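You operate a simulated robot arm through the tools that you are given. There is no shell and no other tool.

Carry out the task below with a simulated robot arm. There is one attempt and no reset: what you move stays moved.

JOB
Tighten whichever of clamps C1, C3 and C5 leaks and test again.
Fine: fan on first, then the leak test: the display shows the bin whose line leaks, follow that line to its clamp; two presses of the test button in all; only the leaking clamp is tightened; the levers stay.
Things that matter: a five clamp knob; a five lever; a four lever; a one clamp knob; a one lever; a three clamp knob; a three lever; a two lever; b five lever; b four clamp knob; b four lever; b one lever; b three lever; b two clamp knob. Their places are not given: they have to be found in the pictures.

The check looks at the end state, three seconds after you hand in, the way a careful person would. Anything else that was tipped, shoved, dropped, spilled or broken makes it a failure.

ROBOT AND FRAMES
A 6-joint arm with a fingered hand, fixed in place. Base frame: the origin is on the floor under the middle of its stand, x ahead of it, y to its left, z up. Readings come in m, degrees, newtons and seconds.
With the tool pointing down near the work surface it reaches from about 0.1 to 0.64 m from the base axis. Its first joint turns from -166.0 to 166.0 degrees. Payload 5 kg.
Tool frame: the origin (TCP) lies between the finger pads and is the grasp point; the fingertips stand 0.036 m ahead of it; z points along the fingers, y is the line along which they close. The gripper opens to 0.12 m; its body begins 0.042 m behind the TCP. The gripper is a hand of 4 fingers: y runs from the thumb to the fingers, the wrist lies at [-0.019, -0.123, -0.211] in the tool frame, and closing takes about 1.5 s.
Orientation is told as [roll, pitch, yaw] about the base's x, y, z axes, in that order, counted from this pose: with the fingers straight down and the wrist toward the robot, the tool's x, y and z point along [0, 1, 0], [1, 0, 0] and [0, 0, -1] of the base frame.

CONTROLS
- The arm moves only by the tool servo_tool. Its argument "motion" is a list of rows, each a list of 2 entries, a list of its own where there are three numbers: the shift along the tool's x, y, z in units of 400 mm (1.0 is 400 mm), then the turn, a rotation vector about the tool's x, y, z in units of 90 degrees (1.0 is 90 degrees). In form: [[[tx, ty, tz], [rx, ry, rz]], ...]. A call has 1 to 20 rows; each row is the pose to reach, as a shift and turn from the pose commanded when the call began, along the tool's axes at that moment. "fingers" is the closure, from 0 (fully open) to 1 (shut), set as the call begins (left out, the last holds). A call with a number of a shift or a turn outside -1 to 1 is refused whole. A row lasts 0.2 s, in which the tool goes at most 0.05 m and 8.6 degrees; a call with a longer step from one row to the next is refused whole, and so is a gripper value outside its range. Where a pose cannot be reached the arm comes as near as it can. A force on the tool above 40 N (or 10 N above the force at the start of the call, whichever is more), or a blocked arm, ends the call early, and 0.2 s more pass. The fingers move at their own pace (about 0.045 m/s each) and stop on an object; they squeeze with about 32 N. The grip force told is the motor's: it shows also when the fingers shut on nothing. Time passes only in rows, and 0.2 s behind the last, so rows that repeat a pose let the fingers close. The reply holds the time, the measured pose of the TCP, the force on the tool along the base axes, the opening and the grip force, in the units named above and with some noise, with the torque about the TCP (base axes, N m) and any sound that the robot's microphone picked up.
- Cameras (640 x 400 px; columns grow to the right, rows downward): "scene" is fixed at [0.3982, -0.6493, 1.4422]; the picture's right is [0.98, -0.19, 0.00], its down [-0.04, -0.20, -0.98] and it looks along [0.18, 0.96, -0.20] (base axes); focal length 285 px, centre (320, 200). "wrist" rides on the gripper at [0.073, -0.101, -0.142] in the tool frame; the picture's right is [-0.79, 0.29, -0.54], its down [-0.56, -0.70, 0.44] and it looks along [-0.25, 0.65, 0.71] (tool axes); focal length 280 px, centre (320, 200).
- get_image(camera): a new picture of that camera. It takes no simulated time.
- move_column(by): slides the trunk up (or, below 0, down) by that many m; the arm rides with it, the base frame stays. It gives what a move gives, with no picture.
- move_fingers(index, middle, ring, thumb_bend, thumb_turn): sets how far each is bent, from 0 (flat) to 1 (curled in); at 0.3 the hand is open as for a grip, at 0.7 the pads meet at the TCP. One left out holds its place. A second passes; each finger stops where it meets its share of the squeeze, and holds until it gets a number again. A gripper value or a shape takes the hand back. It gives what a move gives, with no picture; readings hold the bend of each and the force on the fingers (four entries, about 0 where the hand has none), thumb and palm. thumb_turn goes from beside the hand (0) to across from the fingers (1), as for a grip.
- grasp_type(shape): the hand has 4 fingers and takes this shape, open, in about a second: jaw (thumb against the fingers, like two jaws); tri (thumb and two fingers); tip (a fingertip pinch); poke (one finger out to press); point (the index stretched); flat (the hand flat); cup (the hand cupped); fist (a fist). The gripper value then closes the fingers along that shape, each until it touches; the sizes above hold for jaw. It gives what a move gives, with no picture.
- point_at(camera, pixels): there is no depth. For up to 12 entries [column, row, z] of the newest picture of that camera ("zoom" is the newest enlarged one), the place [x, y] in the base frame at which the ray of that pixel passes the height z, good to about 0.002 m. It takes no simulated time.
- zoom(camera, box): a new picture of the part [left, top, right, bottom] of that camera's present view, enlarged. It takes no simulated time.
- job_done(): hands the job in; it is judged then, once.

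Leave the gripper open and the arm clear of the work at the hand-in unless told otherwise.

The tools are called after "Request:" by a JSON object that holds its "method" and its "body". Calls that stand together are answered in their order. servo_tool: Moves the arm, as the interface text tells. Its arguments: {"type":"object","properties":{"motion":{"type":"array","items":{"type":"array"}},"fingers":{"type":"number"}},"required":["motion"]} The other tools are called the same way: move_column (by) moves the trunk up or down; grasp_type (shape) gives the hand a shape; move_fingers (index, middle, ring, thumb_bend, thumb_turn) moves the fingers one by one; get_image (camera) takes a picture; point_at (camera, pixels) gives the place at which the rays of pixels pass given heights; zoom (camera, box) takes an enlarged picture of a part of a camera's view; job_done () hands the job in.

At the start:

```text
clock: 0.0
tcp_pos: [0.5668, 0.4352, 1.6999]
tcp_rot: [0.0, -0.1, 0.1]
force: [-0.5, 0.3, -0.9]
torque: [0.02, 0.02, 0.0]
gripper_width: 0.1195
gripper_force: 0.1
shape: jaw
bend: [0.3, 0.3, 0.3, 0.3, 0.98]
finger forces: [0.1, 0.0, 0.1, 0.0, 0.0, 0.0]
trunk travel left (down, up): [-0.686, 0.154]
```

scene: 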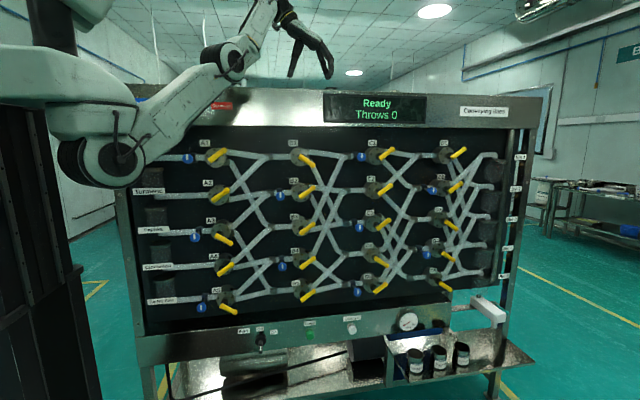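
wrist: 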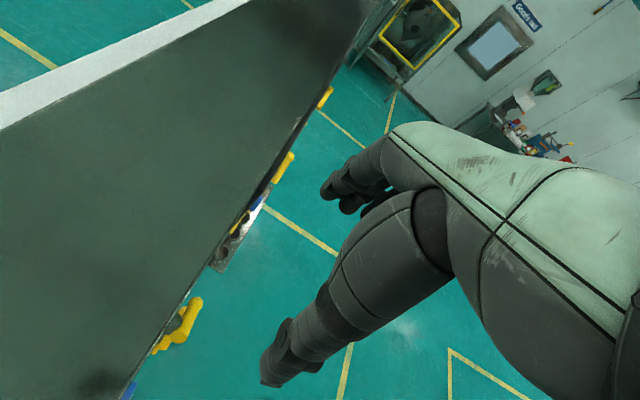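

The scene shows a wall panel with yellow levers, blue clamp knobs, a display reading "Ready / Throws 0", and a lower row of controls. I'll enlarge several parts of it to read the labels.

Request:
{"method": "zoom", "body": {"camera": "scene", "box": [120, 130, 330, 325]}}

Request:
{"method": "zoom", "body": {"camera": "scene", "box": [320, 130, 540, 325]}}

Request:
{"method": "zoom", "body": {"camera": "scene", "box": [200, 300, 520, 400]}}

Request:
{"method": "zoom", "body": {"camera": "scene", "box": [120, 80, 550, 130]}}

```text
2.05 times, centred on (225, 228) of scene
```

zoom: 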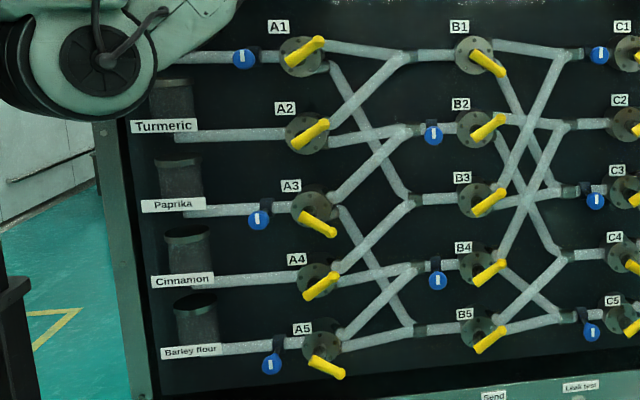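

```text
2.05 times, centred on (430, 228) of scene
```

zoom: 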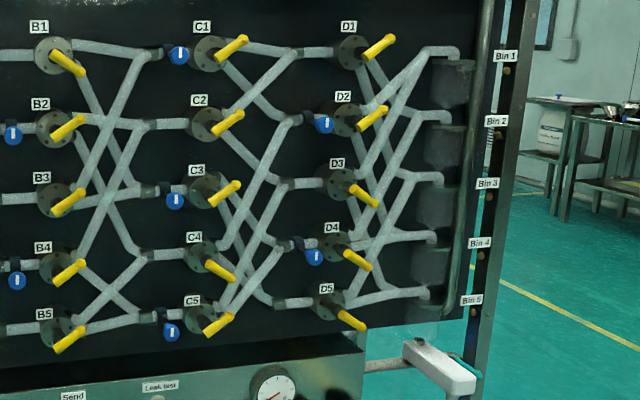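

```text
2.00 times, centred on (360, 350) of scene
```

zoom: 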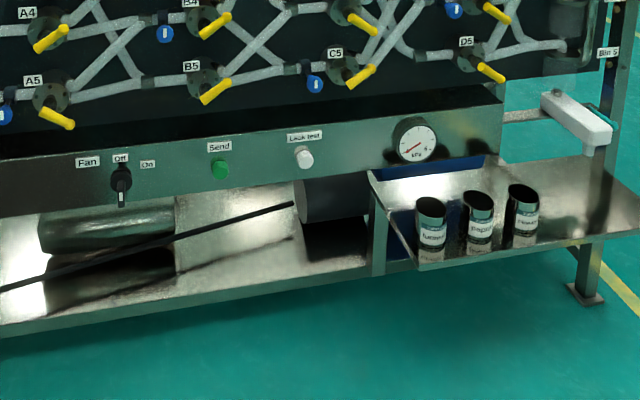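

```text
1.49 times, centred on (335, 105) of scene
```

zoom: 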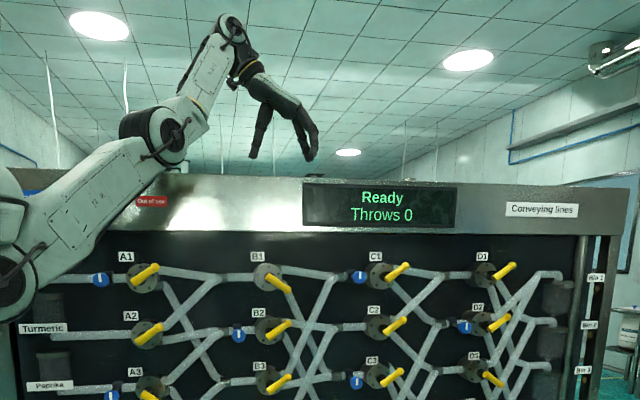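

I'll look closer at the wrist picture to help place the panel, and test rays of some scene pixels at several heights.

Request:
{"method": "zoom", "body": {"camera": "wrist", "box": [100, 0, 420, 400]}}

Request:
{"method": "point_at", "body": {"camera": "wrist", "pixels": [[370, 20, 1.6], [250, 200, 1.6], [130, 395, 1.6], [370, 20, 1.55], [250, 200, 1.55], [130, 395, 1.55], [360, 10, 1.65], [250, 0, 1.65], [0, 120, 1.65]]}}

Request:
{"method": "point_at", "body": {"camera": "scene", "pixels": [[130, 85, 1.6], [550, 88, 1.6], [130, 85, 1.55], [550, 88, 1.55], [130, 85, 1.65], [550, 88, 1.65], [262, 340, 0.8], [262, 340, 0.9], [262, 340, 1.0], [351, 329, 0.9]]}}

```text
1.00 times, centred on (260, 200) of wrist (not enlarged: the box is as wide or as high as the picture)
```

zoom: 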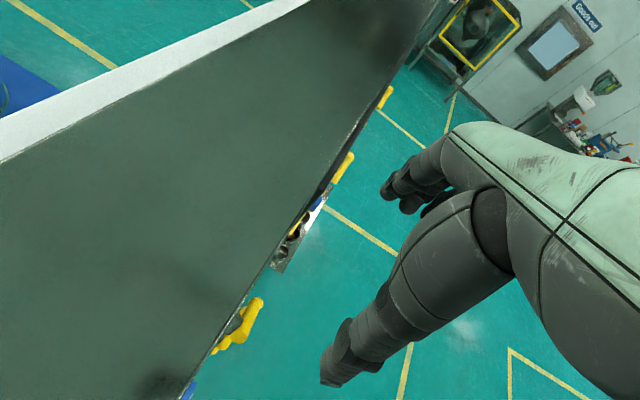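

```text
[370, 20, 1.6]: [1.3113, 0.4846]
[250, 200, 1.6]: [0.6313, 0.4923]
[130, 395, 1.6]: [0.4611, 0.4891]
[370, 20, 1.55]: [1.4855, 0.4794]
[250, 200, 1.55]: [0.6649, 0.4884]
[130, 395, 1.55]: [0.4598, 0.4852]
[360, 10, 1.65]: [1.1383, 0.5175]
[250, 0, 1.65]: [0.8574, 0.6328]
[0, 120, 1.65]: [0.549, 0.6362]
```

```text
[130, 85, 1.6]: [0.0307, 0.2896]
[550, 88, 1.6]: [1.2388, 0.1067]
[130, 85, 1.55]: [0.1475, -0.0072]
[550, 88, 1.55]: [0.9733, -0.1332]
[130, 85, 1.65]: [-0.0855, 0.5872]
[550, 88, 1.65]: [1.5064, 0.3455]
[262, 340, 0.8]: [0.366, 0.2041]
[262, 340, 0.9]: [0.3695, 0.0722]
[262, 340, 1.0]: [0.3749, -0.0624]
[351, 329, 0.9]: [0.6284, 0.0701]
```

The panel front stands at about y = 0.48. Now I'll enlarge the clamp knobs C1, C3, C5, the fan switch and the test button.

Request:
{"method": "zoom", "body": {"camera": "scene", "box": [340, 135, 420, 185]}}

Request:
{"method": "zoom", "body": {"camera": "scene", "box": [340, 200, 420, 250]}}

Request:
{"method": "zoom", "body": {"camera": "scene", "box": [340, 265, 420, 315]}}

Request:
{"method": "zoom", "body": {"camera": "scene", "box": [230, 310, 310, 360]}}

Request:
{"method": "zoom", "body": {"camera": "scene", "box": [290, 305, 370, 355]}}

Request:
{"method": "zoom", "body": {"camera": "scene", "box": [360, 290, 460, 350]}}

Request:
{"method": "zoom", "body": {"camera": "scene", "box": [160, 130, 260, 192]}}

```text
8.00 times, centred on (380, 160) of scene
```

zoom: 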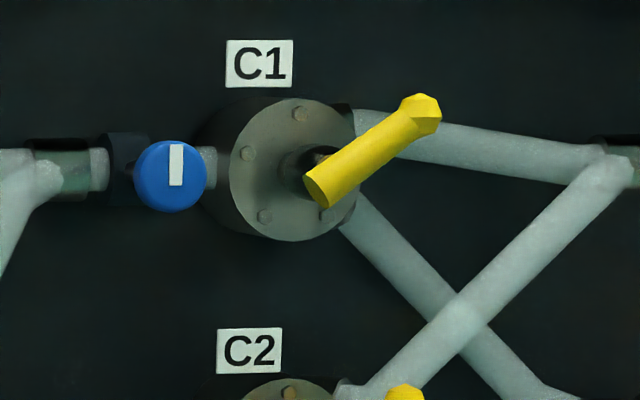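

```text
8.00 times, centred on (380, 225) of scene
```

zoom: 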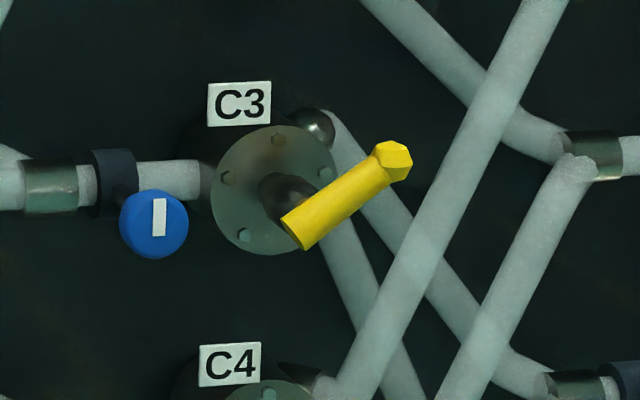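

```text
8.00 times, centred on (380, 290) of scene
```

zoom: 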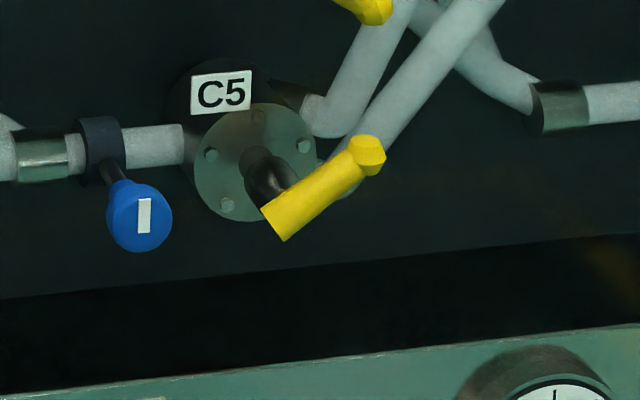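

```text
8.00 times, centred on (270, 335) of scene
```

zoom: 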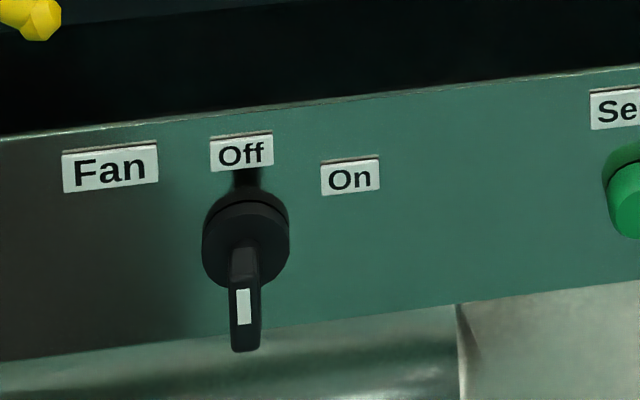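

```text
8.00 times, centred on (330, 330) of scene
```

zoom: 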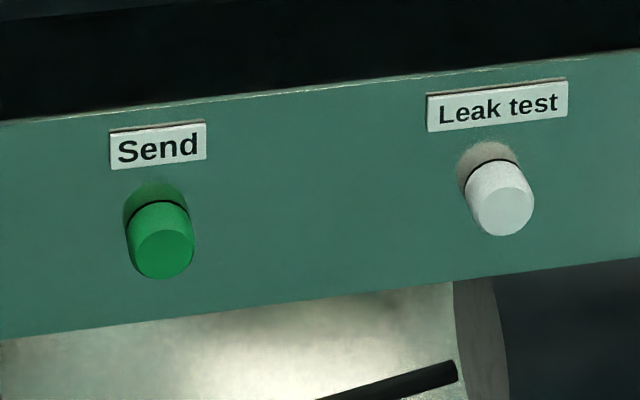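

```text
6.40 times, centred on (410, 320) of scene
```

zoom: 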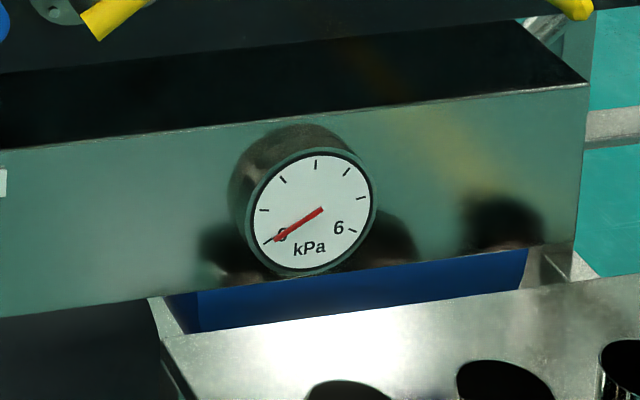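

```text
6.40 times, centred on (210, 161) of scene
```

zoom: 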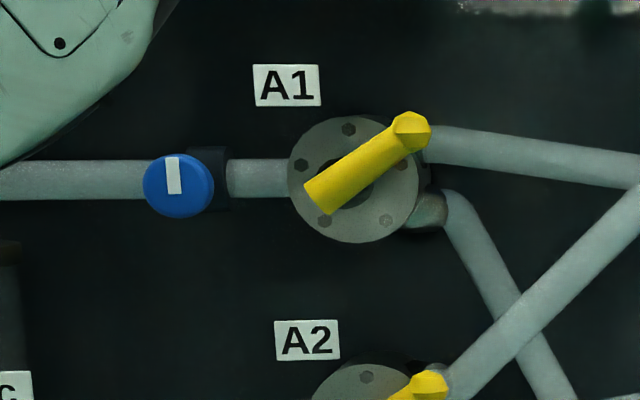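

Readings: hand at (0.567, 0.435, 1.70), pointing down, right above the panel's front. I'll first back off 0.2 m in -y (tool -x), and then turn the tool 90° about its y so that the fingers point at the panel (+y).

Request:
{"method": "servo_tool", "body": {"motion": [[[-0.1, 0, 0], [0, 0, 0]], [[-0.2, 0, 0], [0, 0, 0]], [[-0.3, 0, 0], [0, 0, 0]], [[-0.4, 0, 0], [0, 0, 0]], [[-0.5, 0, 0], [0, 0, 0]], [[-0.55, 0, 0], [0, 0.09, 0]], [[-0.6, 0, 0], [0, 0.18, 0]], [[-0.6, 0, 0], [0, 0.27, 0]], [[-0.6, 0, 0], [0, 0.36, 0]], [[-0.6, 0, 0], [0, 0.45, 0]], [[-0.6, 0, 0], [0, 0.54, 0]], [[-0.6, 0, 0], [0, 0.63, 0]], [[-0.6, 0, 0], [0, 0.72, 0]], [[-0.6, 0, 0], [0, 0.81, 0]], [[-0.6, 0, 0], [0, 0.9, 0]], [[-0.6, 0, 0], [0, 0.98, 0]], [[-0.6, 0, 0], [0, 1.0, 0]], [[-0.6, 0, 0], [0, 1.0, 0]]]}}

```text
clock: 3.8
tcp_pos: [0.5694, 0.1945, 1.6993]
tcp_rot: [90.1, 0.0, 0.1]
force: [-0.5, -0.4, -0.3]
torque: [-0.04, -0.06, 0.05]
gripper_width: 0.12
gripper_force: 0.1
shape: jaw
bend: [0.3, 0.3, 0.3, 0.3, 0.98]
finger forces: [0.1, 0.0, 0.0, 0.1, 0.0, 0.0]
out of reach, approached as far as the arm can: row 1, 2, 3, 4, 5, 6, 7, 8, 9, 10, 11, 12, 13
trunk travel left (down, up): [-0.686, 0.154]
```

The hand now points at the panel at (0.569, 0.195, 1.70). I'll check both pictures before lowering the trunk.

Request:
{"method": "get_image", "body": {"camera": "scene"}}

Request:
{"method": "get_image", "body": {"camera": "wrist"}}

```text
taken
```

scene: 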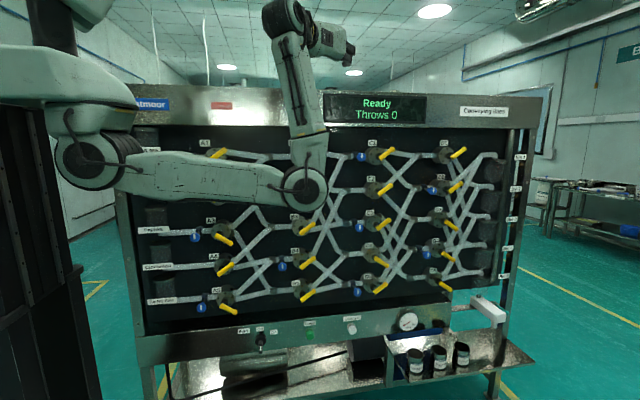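

```text
taken
```

wrist: 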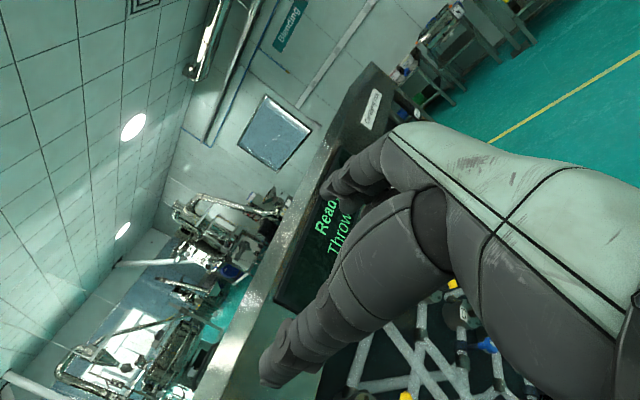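

The arm is clear of the panel (fingertips near y 0.23, panel at 0.48). I'll lower the trunk 0.4 m and look again.

Request:
{"method": "move_column", "body": {"by": -0.4}}

Request:
{"method": "get_image", "body": {"camera": "scene"}}

Request:
{"method": "get_image", "body": {"camera": "wrist"}}

```text
clock: 7.6
tcp_pos: [0.5687, 0.1947, 1.299]
tcp_rot: [90.0, -0.1, 0.1]
force: [-0.3, 0.8, -0.2]
torque: [-0.01, 0.0, 0.0]
gripper_width: 0.1198
gripper_force: 0.1
shape: jaw
bend: [0.3, 0.3, 0.3, 0.3, 0.98]
finger forces: [0.1, 0.0, 0.1, 0.1, 0.0, 0.0]
trunk travel left (down, up): [-0.286, 0.554]
```

```text
taken
```

scene: 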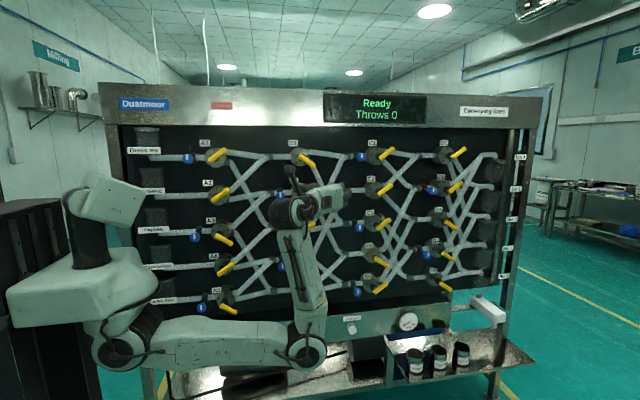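

```text
taken
```

wrist: 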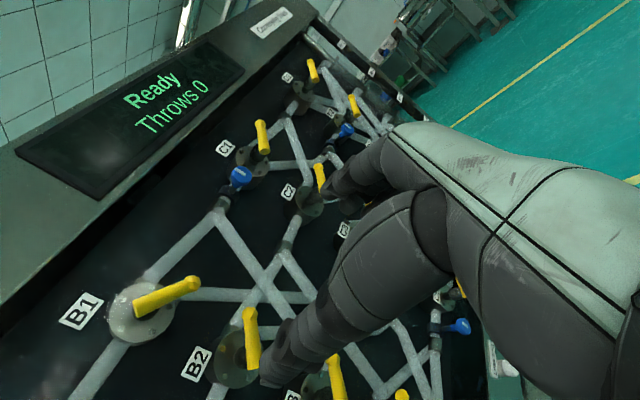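

Good view of the panel. I'll enlarge the wrist view around C1 to triangulate its knob with the scene picture.

Request:
{"method": "zoom", "body": {"camera": "wrist", "box": [200, 130, 280, 180]}}

Request:
{"method": "point_at", "body": {"camera": "wrist", "pixels": [[242, 175, 1.4], [242, 175, 1.36], [242, 175, 1.32]]}}

Request:
{"method": "point_at", "body": {"camera": "scene", "pixels": [[361.4, 157, 1.4], [361.4, 157, 1.36], [361.4, 157, 1.32], [360, 228, 1.2], [360, 228, 1.1], [357.5, 291.5, 0.9], [357.5, 291.5, 0.8]]}}

```text
8.00 times, centred on (240, 155) of wrist
```

zoom: 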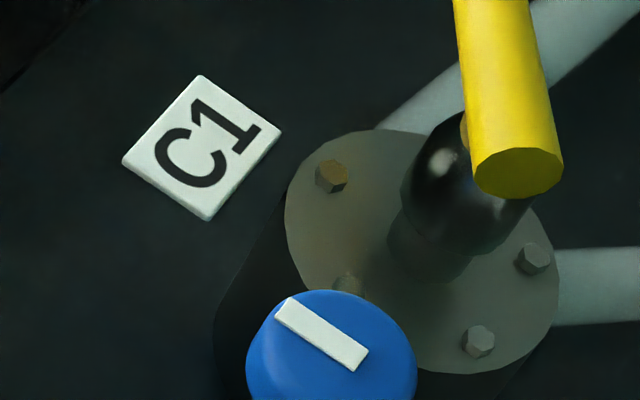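

```text
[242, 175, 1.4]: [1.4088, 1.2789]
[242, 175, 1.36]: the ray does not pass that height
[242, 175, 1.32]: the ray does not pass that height
```

```text
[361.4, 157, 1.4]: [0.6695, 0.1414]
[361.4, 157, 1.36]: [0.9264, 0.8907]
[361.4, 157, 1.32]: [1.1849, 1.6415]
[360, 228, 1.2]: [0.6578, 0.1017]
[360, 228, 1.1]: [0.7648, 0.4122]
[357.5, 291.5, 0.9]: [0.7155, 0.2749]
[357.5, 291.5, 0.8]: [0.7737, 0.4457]
```

Triangulation puts the C1 knob near (0.777, 0.456, 1.383), with C3 near z 1.087 and C5 near z 0.794. Next I lower the trunk further to see the control row with the fan switch.

Request:
{"method": "move_column", "body": {"by": -0.28}}

Request:
{"method": "get_image", "body": {"camera": "scene"}}

Request:
{"method": "get_image", "body": {"camera": "wrist"}}

```text
clock: 10.5
tcp_pos: [0.5681, 0.1949, 1.0194]
tcp_rot: [89.8, -0.1, 0.1]
force: [-1.0, -0.1, -0.5]
torque: [-0.01, -0.04, 0.01]
gripper_width: 0.1198
gripper_force: 0.1
shape: jaw
bend: [0.3, 0.3, 0.3, 0.3, 0.98]
finger forces: [0.0, 0.1, 0.0, 0.0, 0.1, 0.0]
trunk travel left (down, up): [-0.006, 0.834]
```

```text
taken
```

scene: 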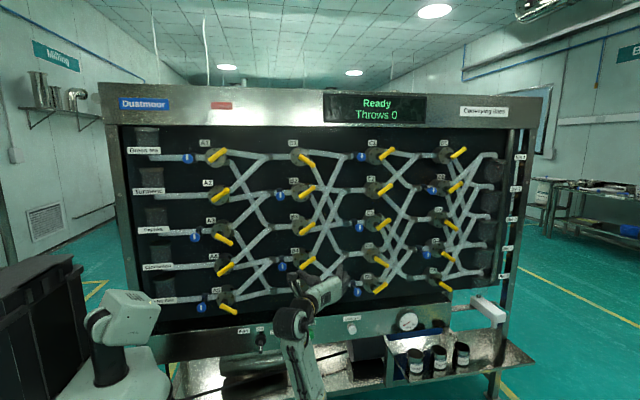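

```text
taken
```

wrist: 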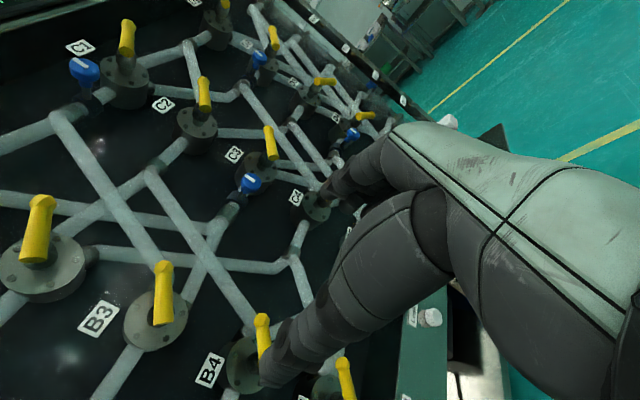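

The white leak-test button shows at wrist (430, 318) and scene (351, 329). I'll triangulate it.

Request:
{"method": "zoom", "body": {"camera": "wrist", "box": [390, 293, 470, 343]}}

Request:
{"method": "point_at", "body": {"camera": "wrist", "pixels": [[434, 316, 0.8], [434, 316, 0.7], [434, 316, 0.6]]}}

Request:
{"method": "point_at", "body": {"camera": "scene", "pixels": [[352.5, 331, 0.8], [352.5, 331, 0.7], [352.5, 331, 0.6], [260.5, 347, 0.8], [260.5, 347, 0.7], [260.5, 347, 0.6], [310, 336, 0.7], [310, 336, 0.6]]}}

```text
8.00 times, centred on (430, 318) of wrist
```

zoom: 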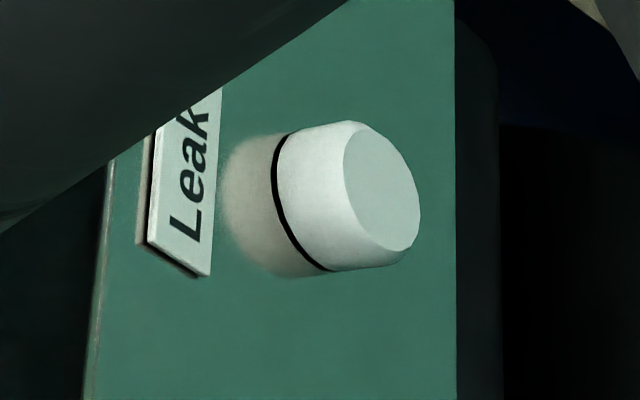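

```text
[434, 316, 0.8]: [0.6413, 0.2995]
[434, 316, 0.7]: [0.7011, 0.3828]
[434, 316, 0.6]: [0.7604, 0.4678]
```

```text
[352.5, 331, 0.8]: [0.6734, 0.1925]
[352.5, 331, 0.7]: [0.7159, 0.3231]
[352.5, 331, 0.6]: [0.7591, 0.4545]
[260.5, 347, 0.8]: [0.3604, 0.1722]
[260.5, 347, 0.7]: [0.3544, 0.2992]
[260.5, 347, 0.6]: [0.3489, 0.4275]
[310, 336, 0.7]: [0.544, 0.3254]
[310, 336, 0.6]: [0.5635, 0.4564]
```

Request:
{"method": "point_at", "body": {"camera": "wrist", "pixels": [[437.7, 316.4, 0.66], [437.7, 316.4, 0.64], [437.7, 316.4, 0.62], [437.7, 316.4, 0.6], [437.7, 316.4, 0.58], [437.7, 316.4, 0.56]]}}

Request:
{"method": "point_at", "body": {"camera": "scene", "pixels": [[352.7, 331.2, 0.66], [352.7, 331.2, 0.64], [352.7, 331.2, 0.62], [352.7, 331.2, 0.6], [352.7, 331.2, 0.58], [352.7, 331.2, 0.56]]}}

```text
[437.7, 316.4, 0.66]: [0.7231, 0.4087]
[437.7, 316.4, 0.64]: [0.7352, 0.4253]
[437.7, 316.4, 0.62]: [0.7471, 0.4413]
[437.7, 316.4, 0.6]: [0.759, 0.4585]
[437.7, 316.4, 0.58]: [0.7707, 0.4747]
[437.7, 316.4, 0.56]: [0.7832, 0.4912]
```

```text
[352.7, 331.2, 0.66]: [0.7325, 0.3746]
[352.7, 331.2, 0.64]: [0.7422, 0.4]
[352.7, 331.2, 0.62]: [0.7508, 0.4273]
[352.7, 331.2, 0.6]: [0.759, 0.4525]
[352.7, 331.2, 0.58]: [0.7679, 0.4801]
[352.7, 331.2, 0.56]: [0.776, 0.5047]
```

The leak-test button's face comes out near (0.764, 0.466, 0.590), and the fan switch near (0.35, 0.46, 0.58). I'll move the hand down and left toward the fan at a safe distance (y 0.25), turning 90° about the tool's z so that the wrist is above the hand.

Request:
{"method": "servo_tool", "body": {"motion": [[[-0.05, -0.03, 0.01], [0, 0, 0.07]], [[-0.1, -0.06, 0.02], [0, 0, 0.14]], [[-0.15, -0.09, 0.03], [0, 0, 0.21]], [[-0.2, -0.12, 0.04], [0, 0, 0.28]], [[-0.25, -0.15, 0.05], [0, 0, 0.35]], [[-0.3, -0.18, 0.06], [0, 0, 0.42]], [[-0.35, -0.21, 0.07], [0, 0, 0.49]], [[-0.4, -0.24, 0.08], [0, 0, 0.56]], [[-0.45, -0.27, 0.09], [0, 0, 0.63]], [[-0.5, -0.3, 0.1], [0, 0, 0.7]], [[-0.55, -0.33, 0.11], [0, 0, 0.77]], [[-0.6, -0.36, 0.12], [0, 0, 0.84]], [[-0.65, -0.39, 0.13], [0, 0, 0.91]], [[-0.7, -0.42, 0.14], [0, 0, 1.0]]]}}

Request:
{"method": "get_image", "body": {"camera": "scene"}}

Request:
{"method": "get_image", "body": {"camera": "wrist"}}

```text
clock: 13.5
tcp_pos: [0.461, 0.2775, 0.6749]
tcp_rot: [-176.2, 79.6, 92.8]
force: [-0.2, 0.9, 0.0]
torque: [0.01, -0.01, 0.05]
gripper_width: 0.1198
gripper_force: 0.1
shape: jaw
bend: [0.3, 0.3, 0.3, 0.3, 0.98]
finger forces: [0.0, 0.0, 0.0, 0.0, 0.0, 0.1]
out of reach, approached as far as the arm can: row 5, 6, 7, 8, 9, 10, 11, 12, 13, 14
trunk travel left (down, up): [-0.006, 0.834]
```

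```text
taken
```

scene: 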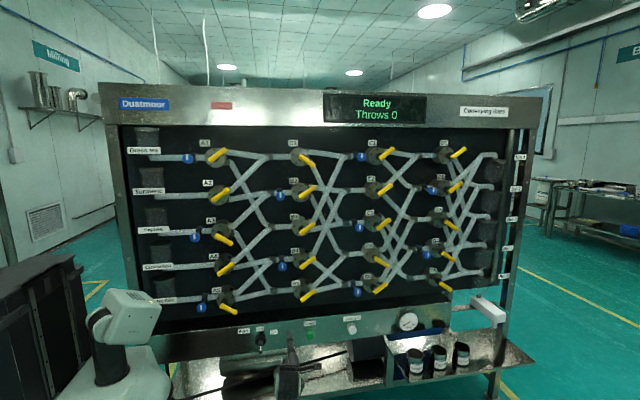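

```text
taken
```

wrist: 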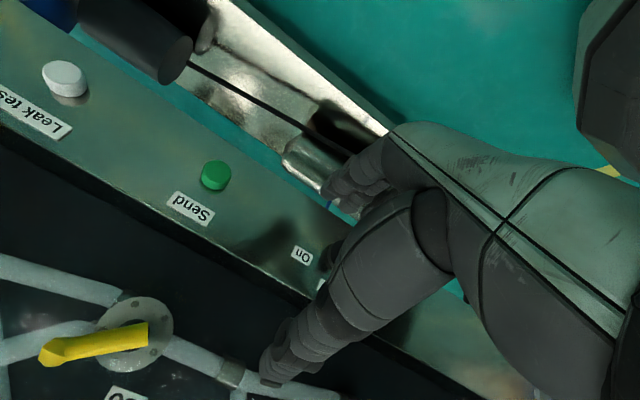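

The hand stopped short of the asked pose (limits reached in that turn). I'll turn back about the tool's z so the wrist is at the left again, holding position, and see where that ends.

Request:
{"method": "servo_tool", "body": {"motion": [[[0, 0, 0], [0, 0, -0.09]], [[0, 0, 0], [0, 0, -0.18]], [[0, 0, 0], [0, 0, -0.27]], [[0, 0, 0], [0, 0, -0.36]], [[0, 0, 0], [0, 0, -0.45]], [[0, 0, 0], [0, 0, -0.54]], [[0, 0, 0], [0, 0, -0.63]], [[0, 0, 0], [0, 0, -0.72]], [[0, 0, 0], [0, 0, -0.81]], [[0, 0, 0], [0, 0, -0.9]], [[0, 0, 0], [0, 0, -0.99]]]}}

Request:
{"method": "get_image", "body": {"camera": "scene"}}

Request:
{"method": "get_image", "body": {"camera": "wrist"}}

```text
clock: 15.9
tcp_pos: [0.4718, 0.2765, 0.6736]
tcp_rot: [100.6, 1.4, -0.8]
force: [0.0, -0.8, -0.4]
torque: [0.0, 0.01, -0.01]
gripper_width: 0.1198
gripper_force: 0.1
shape: jaw
bend: [0.3, 0.3, 0.3, 0.3, 0.98]
finger forces: [0.0, 0.0, 0.1, 0.0, 0.0, 0.0]
out of reach, approached as far as the arm can: row 5, 6, 7, 8, 9, 10, 11
trunk travel left (down, up): [-0.006, 0.834]
```

```text
taken
```

scene: 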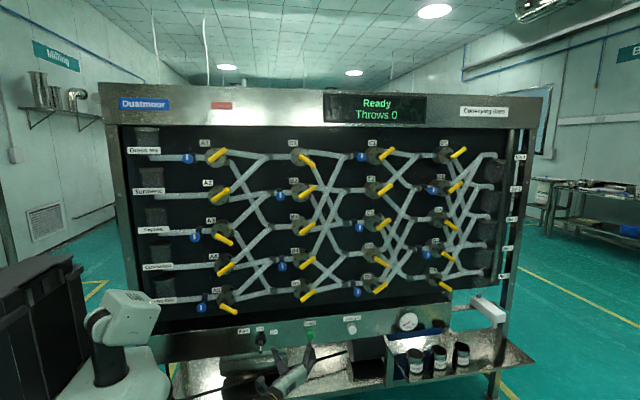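

```text
taken
```

wrist: 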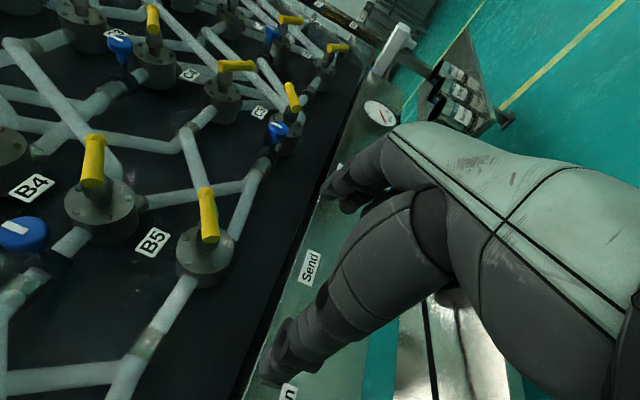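

The achieved pose becomes the new command. To understand the limit I'll raise the trunk 0.3 m and look at the arm's shape.

Request:
{"method": "move_column", "body": {"by": 0.4}}

Request:
{"method": "get_image", "body": {"camera": "scene"}}

```text
clock: 19.7
tcp_pos: [0.4702, 0.2767, 1.074]
tcp_rot: [100.5, 1.4, -0.7]
force: [-0.2, -0.2, 0.9]
torque: [-0.03, 0.02, 0.0]
gripper_width: 0.1196
gripper_force: 0.1
shape: jaw
bend: [0.3, 0.3, 0.3, 0.3, 0.98]
finger forces: [0.0, 0.0, 0.1, 0.0, 0.0, 0.1]
trunk travel left (down, up): [-0.406, 0.434]
```

```text
taken
```

scene: 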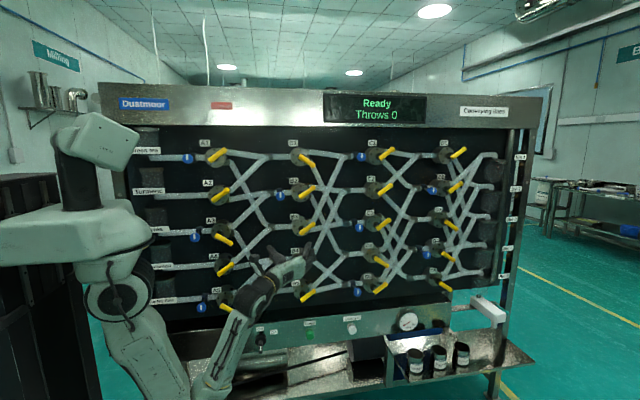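

Now the arm's shape is visible: shoulder at z≈1.11, elbow hanging below, folded near its limit. I'll set the hand to "poke" (needed for pressing, and it should open the wrist view), and look at it.

Request:
{"method": "grasp_type", "body": {"shape": "poke"}}

Request:
{"method": "get_image", "body": {"camera": "wrist"}}

Request:
{"method": "zoom", "body": {"camera": "scene", "box": [220, 220, 340, 330]}}

```text
clock: 20.6
tcp_pos: [0.4718, 0.2774, 1.0733]
tcp_rot: [100.5, 1.5, -0.7]
force: [-0.5, -0.5, -0.1]
torque: [0.0, 0.0, 0.0]
gripper_width: 0.0001
gripper_force: 0.2
shape: poke
bend: [0.7, 0.7, 0.99, 1.0, 1.0]
finger forces: [0.1, 0.0, 0.1, 0.1, 0.1, 0.1]
trunk travel left (down, up): [-0.406, 0.434]
```

```text
taken
```

wrist: 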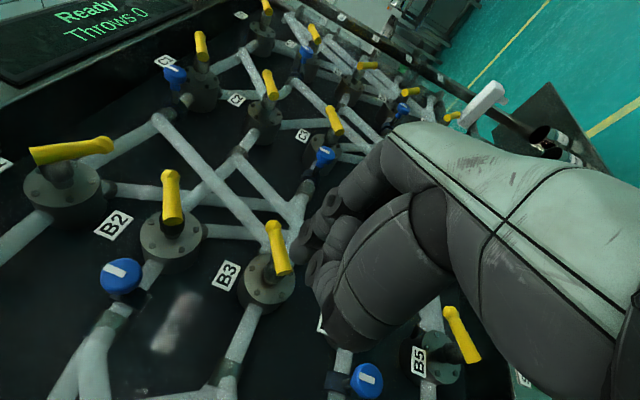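

```text
3.64 times, centred on (280, 275) of scene
```

zoom: 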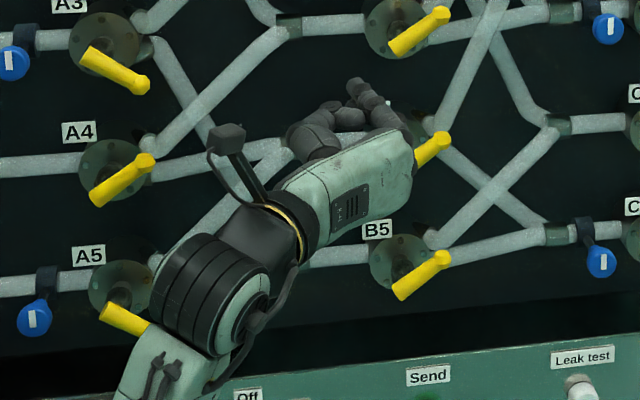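

The poke shape has index and middle tips out near the TCP. Now I level the tool (undo the 10.5° tilt), staying at this height.

Request:
{"method": "servo_tool", "body": {"motion": [[[0, 0, -0.02], [0, -0.06, 0]], [[0, 0, -0.04], [0, -0.117, 0]], [[0, 0, -0.05], [0, -0.117, 0]]]}}

```text
clock: 21.4
tcp_pos: [0.486, 0.2635, 1.0666]
tcp_rot: [90.1, 1.4, -0.7]
force: [-0.6, -0.4, 0.1]
torque: [0.02, -0.03, 0.02]
gripper_width: 0.0001
gripper_force: 0.1
shape: poke
bend: [0.7, 0.7, 0.99, 1.0, 1.0]
finger forces: [0.0, 0.1, 0.1, 0.1, 0.0, 0.0]
out of reach, approached as far as the arm can: row 1, 2, 3
trunk travel left (down, up): [-0.406, 0.434]
```

Now I yaw the hand 40° to the left (about the tool's x, which points up), so that the wrist comes out to the right and the elbow opens.

Request:
{"method": "servo_tool", "body": {"motion": [[[0, 0, 0], [0.08, 0, 0]], [[0, 0, 0], [0.16, 0, 0]], [[0, 0, 0], [0.24, 0, 0]], [[0, 0, 0], [0.32, 0, 0]], [[0, 0, 0], [0.4, 0, 0]], [[0, 0, 0], [0.444, 0, 0]], [[0, 0, 0], [0.444, 0, 0]]]}}

Request:
{"method": "get_image", "body": {"camera": "scene"}}

Request:
{"method": "get_image", "body": {"camera": "wrist"}}

```text
clock: 23.0
tcp_pos: [0.4865, 0.2618, 1.0671]
tcp_rot: [91.1, 1.0, 39.3]
force: [0.1, 0.6, 0.2]
torque: [-0.01, -0.01, 0.0]
gripper_width: 0.0
gripper_force: 0.1
shape: poke
bend: [0.7, 0.7, 0.99, 1.0, 1.0]
finger forces: [0.0, 0.0, 0.0, 0.0, 0.1, 0.0]
trunk travel left (down, up): [-0.406, 0.434]
```

```text
taken
```

scene: 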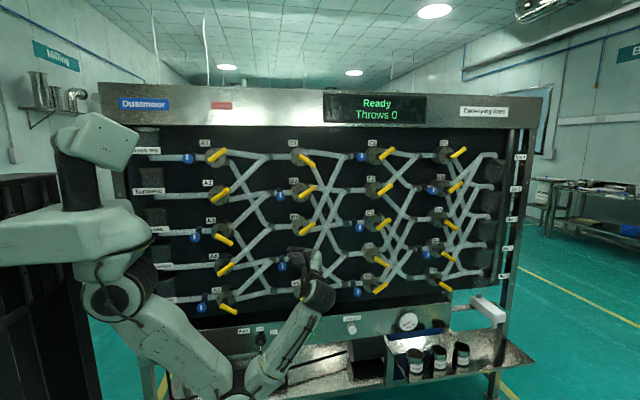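

```text
taken
```

wrist: 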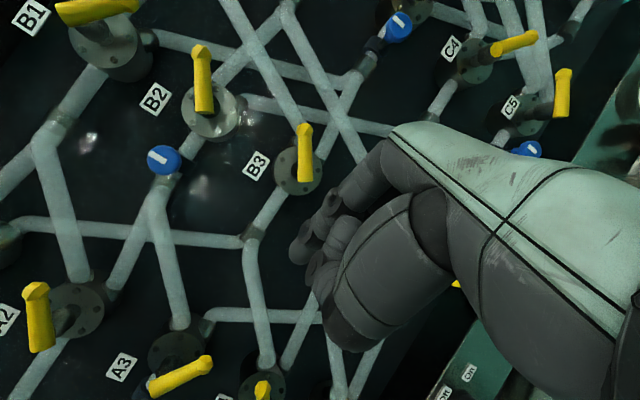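

This pose is reachable, and the hand points left-forward at the panel. I lower the trunk 0.37 m to bring the hand to the control row's height.

Request:
{"method": "move_column", "body": {"by": -0.37}}

Request:
{"method": "get_image", "body": {"camera": "scene"}}

Request:
{"method": "get_image", "body": {"camera": "wrist"}}

```text
clock: 26.6
tcp_pos: [0.486, 0.2613, 0.6963]
tcp_rot: [91.0, 1.0, 39.1]
force: [-0.2, 0.4, 0.2]
torque: [0.02, -0.02, 0.02]
gripper_width: 0.0
gripper_force: 0.1
shape: poke
bend: [0.7, 0.7, 0.99, 1.0, 1.0]
finger forces: [0.0, 0.0, 0.0, 0.1, 0.0, 0.1]
trunk travel left (down, up): [-0.036, 0.804]
```

```text
taken
```

scene: 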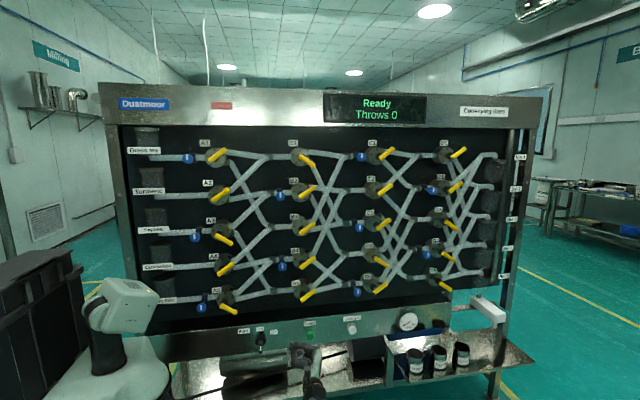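

```text
taken
```

wrist: 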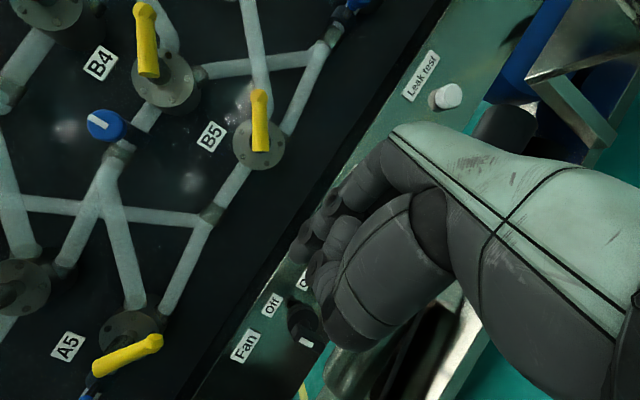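

The fan switch is in wrist view at about (303, 325), its white mark at (305, 342). I'll enlarge it and triangulate.

Request:
{"method": "zoom", "body": {"camera": "wrist", "box": [230, 275, 340, 375]}}

Request:
{"method": "point_at", "body": {"camera": "wrist", "pixels": [[305, 342, 0.64], [305, 342, 0.62], [305, 342, 0.6], [305, 342, 0.58], [305, 342, 0.56]]}}

Request:
{"method": "point_at", "body": {"camera": "scene", "pixels": [[260.4, 348.4, 0.64], [260.4, 348.4, 0.62], [260.4, 348.4, 0.6], [260.4, 348.4, 0.58], [260.4, 348.4, 0.56]]}}

Request:
{"method": "zoom", "body": {"camera": "scene", "box": [245, 325, 285, 350]}}

```text
4.00 times, centred on (285, 325) of wrist
```

zoom: 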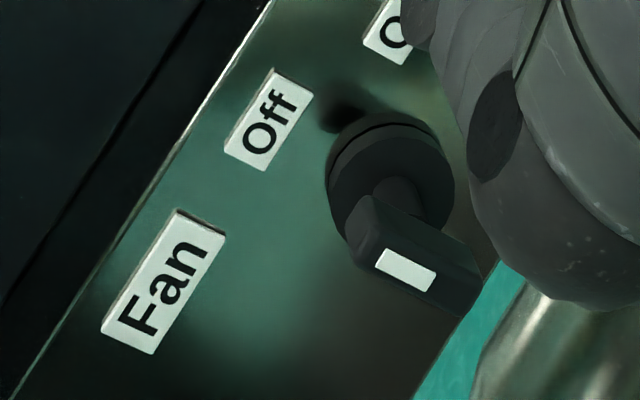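

```text
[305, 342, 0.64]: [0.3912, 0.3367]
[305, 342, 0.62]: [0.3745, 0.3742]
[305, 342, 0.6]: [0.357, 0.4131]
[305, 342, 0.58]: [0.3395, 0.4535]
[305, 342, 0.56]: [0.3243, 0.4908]
```

```text
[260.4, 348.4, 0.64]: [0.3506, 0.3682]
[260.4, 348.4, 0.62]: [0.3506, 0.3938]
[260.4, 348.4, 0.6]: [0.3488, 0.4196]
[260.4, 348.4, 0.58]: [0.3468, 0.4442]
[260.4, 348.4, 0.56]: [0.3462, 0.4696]
```

```text
16.00 times, centred on (265, 338) of scene
```

zoom: 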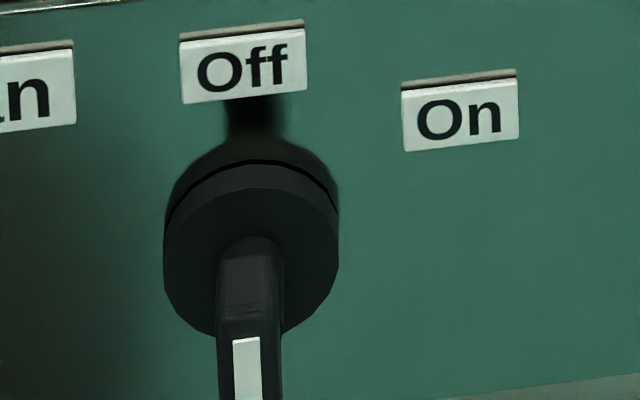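

Request:
{"method": "point_at", "body": {"camera": "wrist", "pixels": [[303, 323, 0.62], [303, 323, 0.61], [303, 323, 0.6], [303, 323, 0.59], [303, 323, 0.58], [324, 350, 0.58], [324, 350, 0.56], [324, 350, 0.54]]}}

Request:
{"method": "point_at", "body": {"camera": "scene", "pixels": [[260.6, 341.1, 0.62], [260.6, 341.1, 0.61], [260.6, 341.1, 0.6], [260.6, 341.1, 0.59], [260.6, 341.1, 0.58], [260.6, 353.6, 0.6], [260.6, 353.6, 0.58], [260.6, 353.6, 0.56], [260.6, 353.6, 0.54]]}}

Request:
{"method": "zoom", "body": {"camera": "scene", "box": [245, 335, 285, 360]}}

```text
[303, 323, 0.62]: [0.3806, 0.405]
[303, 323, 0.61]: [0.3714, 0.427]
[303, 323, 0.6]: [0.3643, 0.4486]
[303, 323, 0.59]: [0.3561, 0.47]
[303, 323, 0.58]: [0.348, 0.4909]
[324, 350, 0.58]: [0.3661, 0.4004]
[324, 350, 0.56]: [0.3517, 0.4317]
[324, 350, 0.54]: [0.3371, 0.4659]
```

```text
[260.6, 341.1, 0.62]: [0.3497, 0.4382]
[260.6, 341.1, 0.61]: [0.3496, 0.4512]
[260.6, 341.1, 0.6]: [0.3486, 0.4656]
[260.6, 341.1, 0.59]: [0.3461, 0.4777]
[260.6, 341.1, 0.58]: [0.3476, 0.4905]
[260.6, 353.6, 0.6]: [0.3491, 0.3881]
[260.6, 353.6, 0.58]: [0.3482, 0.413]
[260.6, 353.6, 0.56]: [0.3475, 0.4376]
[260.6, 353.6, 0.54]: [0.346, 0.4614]
```

```text
16.00 times, centred on (265, 348) of scene
```

zoom: 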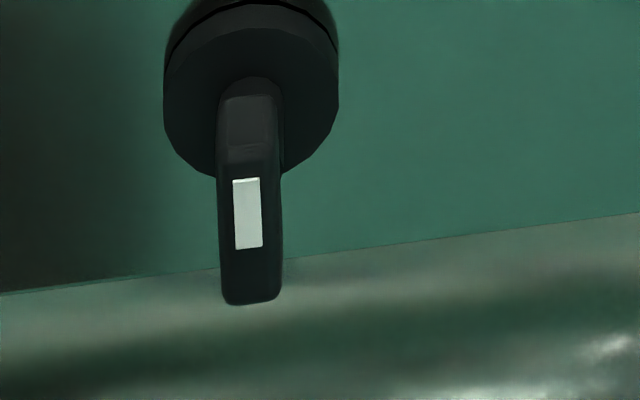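

The bar of the fan switch is centred near (0.348, 0.433 front, 0.582), about 0.017 wide and 0.046 tall. I'll look closely at the fingertips in the wrist view to know where the pressing tip sits.

Request:
{"method": "zoom", "body": {"camera": "wrist", "box": [270, 170, 430, 350]}}

Request:
{"method": "zoom", "body": {"camera": "scene", "box": [250, 320, 350, 400]}}

```text
2.22 times, centred on (350, 260) of wrist
```

zoom: 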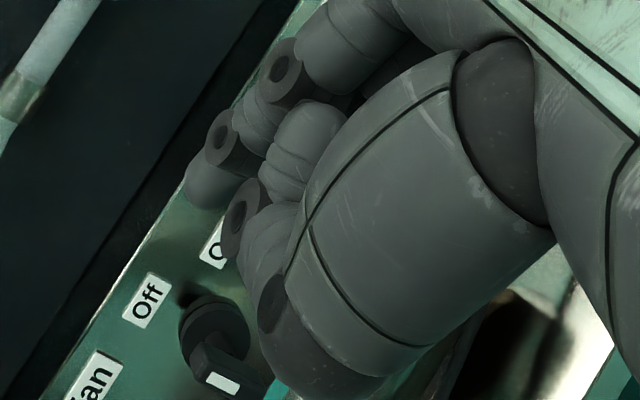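

```text
5.00 times, centred on (300, 360) of scene
```

zoom: 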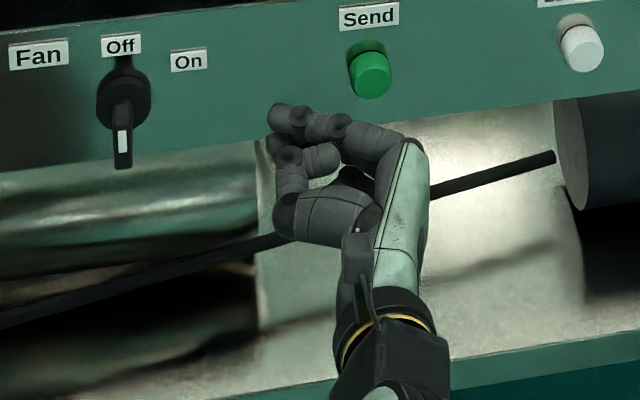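

The poke shape hooks the fingers to the left. The "point" shape (index stretched) may give a straight finger along the palm, which now points right at the panel; the fingertips are >0.15 m from the panel, so I try it here.

Request:
{"method": "grasp_type", "body": {"shape": "point"}}

Request:
{"method": "get_image", "body": {"camera": "wrist"}}

Request:
{"method": "zoom", "body": {"camera": "scene", "box": [250, 320, 350, 400]}}

```text
clock: 27.5
tcp_pos: [0.4873, 0.2613, 0.6962]
tcp_rot: [91.1, 1.0, 39.2]
force: [-0.9, 0.5, -0.6]
torque: [0.02, -0.03, -0.03]
gripper_width: 0.0
gripper_force: 0.2
shape: point
bend: [0.19, 1.0, 1.0, 0.99, 0.87]
finger forces: [0.1, 0.0, 0.1, 0.1, 0.0, 0.0]
trunk travel left (down, up): [-0.036, 0.804]
```

```text
taken
```

wrist: 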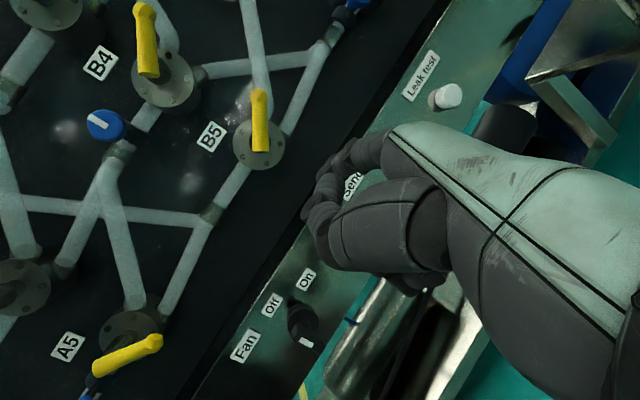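

```text
5.00 times, centred on (300, 360) of scene
```

zoom: 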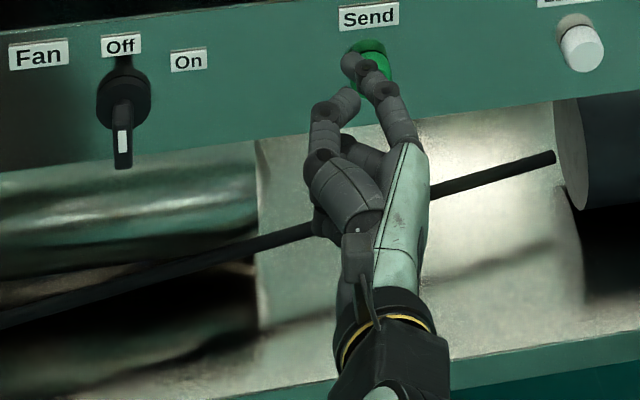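

The index is stretching out toward the panel (tip near scene (308, 333)), bend 0.19 and perhaps still moving. I wait a little in place.

Request:
{"method": "servo_tool", "body": {"motion": [[[0, 0, 0], [0, 0, 0]], [[0, 0, 0], [0, 0, 0]], [[0, 0, 0], [0, 0, 0]]]}}

Request:
{"method": "zoom", "body": {"camera": "wrist", "box": [270, 110, 430, 290]}}

Request:
{"method": "zoom", "body": {"camera": "scene", "box": [280, 320, 340, 370]}}

```text
clock: 28.3
tcp_pos: [0.4867, 0.2626, 0.696]
tcp_rot: [91.0, 1.0, 39.2]
force: [-1.1, 0.1, -0.4]
torque: [0.0, 0.0, -0.01]
gripper_width: 0.0002
gripper_force: 0.0
shape: point
bend: [0.19, 1.0, 1.0, 0.99, 0.87]
finger forces: [0.0, 0.1, 0.0, 0.1, 0.0, 0.0]
trunk travel left (down, up): [-0.036, 0.804]
```

```text
2.22 times, centred on (350, 200) of wrist
```

zoom: 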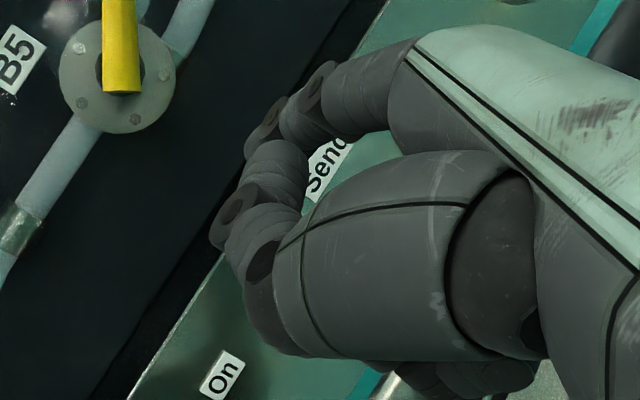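

```text
8.00 times, centred on (310, 345) of scene
```

zoom: 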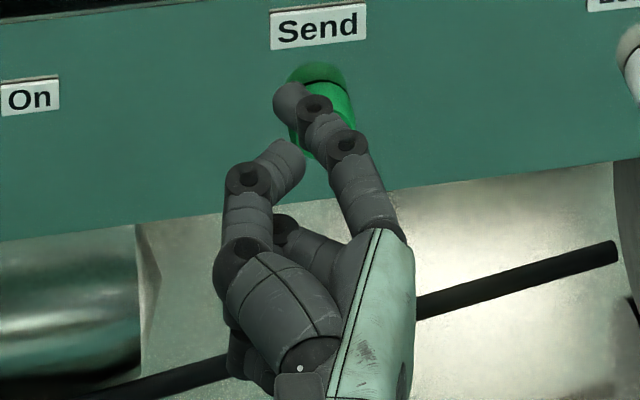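

I triangulate the index tip: scene about (306, 333), wrist about (321, 172).

Request:
{"method": "point_at", "body": {"camera": "scene", "pixels": [[306, 332.7, 0.72], [306, 332.7, 0.71], [306, 332.7, 0.7], [306, 332.7, 0.69], [306, 332.7, 0.68]]}}

Request:
{"method": "point_at", "body": {"camera": "wrist", "pixels": [[321, 172, 0.72], [321, 172, 0.71], [321, 172, 0.7], [321, 172, 0.69], [321, 172, 0.68]]}}

```text
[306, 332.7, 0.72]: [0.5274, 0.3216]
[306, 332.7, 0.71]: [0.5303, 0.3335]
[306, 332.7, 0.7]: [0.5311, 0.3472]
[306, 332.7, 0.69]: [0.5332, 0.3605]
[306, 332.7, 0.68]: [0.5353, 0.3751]
```

```text
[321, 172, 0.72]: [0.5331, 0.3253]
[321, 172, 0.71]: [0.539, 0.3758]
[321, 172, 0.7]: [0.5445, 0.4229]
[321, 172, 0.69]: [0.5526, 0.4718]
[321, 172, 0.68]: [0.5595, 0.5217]
```

I also want to know where the lower shelf's front edge is before going lower. I query the ray through scene (348, 394), and look at the lower left including the elbow.

Request:
{"method": "point_at", "body": {"camera": "scene", "pixels": [[348, 394, 0.5], [348, 394, 0.45], [348, 394, 0.4], [348, 394, 0.35], [348, 394, 0.3]]}}

Request:
{"method": "zoom", "body": {"camera": "scene", "box": [100, 300, 420, 400]}}

Request:
{"method": "zoom", "body": {"camera": "wrist", "box": [320, 200, 640, 400]}}

```text
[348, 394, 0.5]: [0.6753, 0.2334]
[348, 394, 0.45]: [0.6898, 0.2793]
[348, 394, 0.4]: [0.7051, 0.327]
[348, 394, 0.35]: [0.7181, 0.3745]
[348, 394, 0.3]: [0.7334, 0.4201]
```

```text
2.00 times, centred on (260, 350) of scene
```

zoom: 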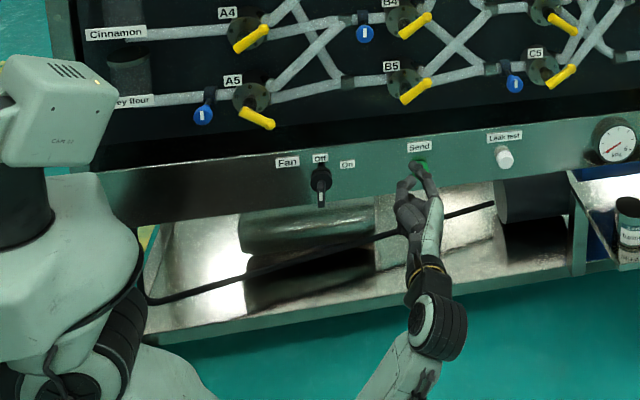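

```text
2.00 times, centred on (480, 300) of wrist
```

zoom: 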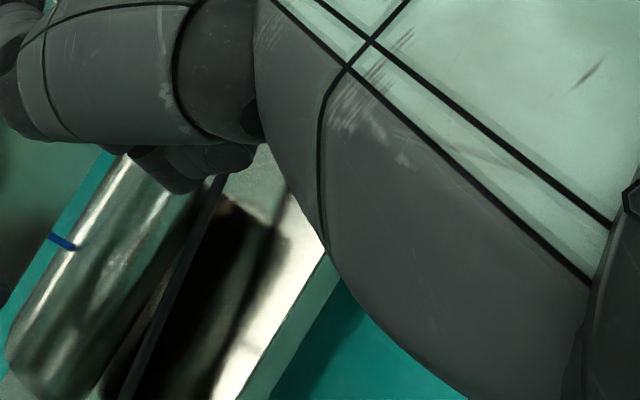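

Request:
{"method": "point_at", "body": {"camera": "wrist", "pixels": [[465, 365, 0.5], [465, 365, 0.45], [465, 365, 0.4], [465, 365, 0.35], [465, 365, 0.3], [465, 365, 0.25]]}}

```text
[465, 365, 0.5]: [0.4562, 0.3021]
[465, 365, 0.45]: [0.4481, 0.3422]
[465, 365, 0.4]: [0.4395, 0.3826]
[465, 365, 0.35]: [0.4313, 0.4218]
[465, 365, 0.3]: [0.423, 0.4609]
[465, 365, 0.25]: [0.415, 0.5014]
```

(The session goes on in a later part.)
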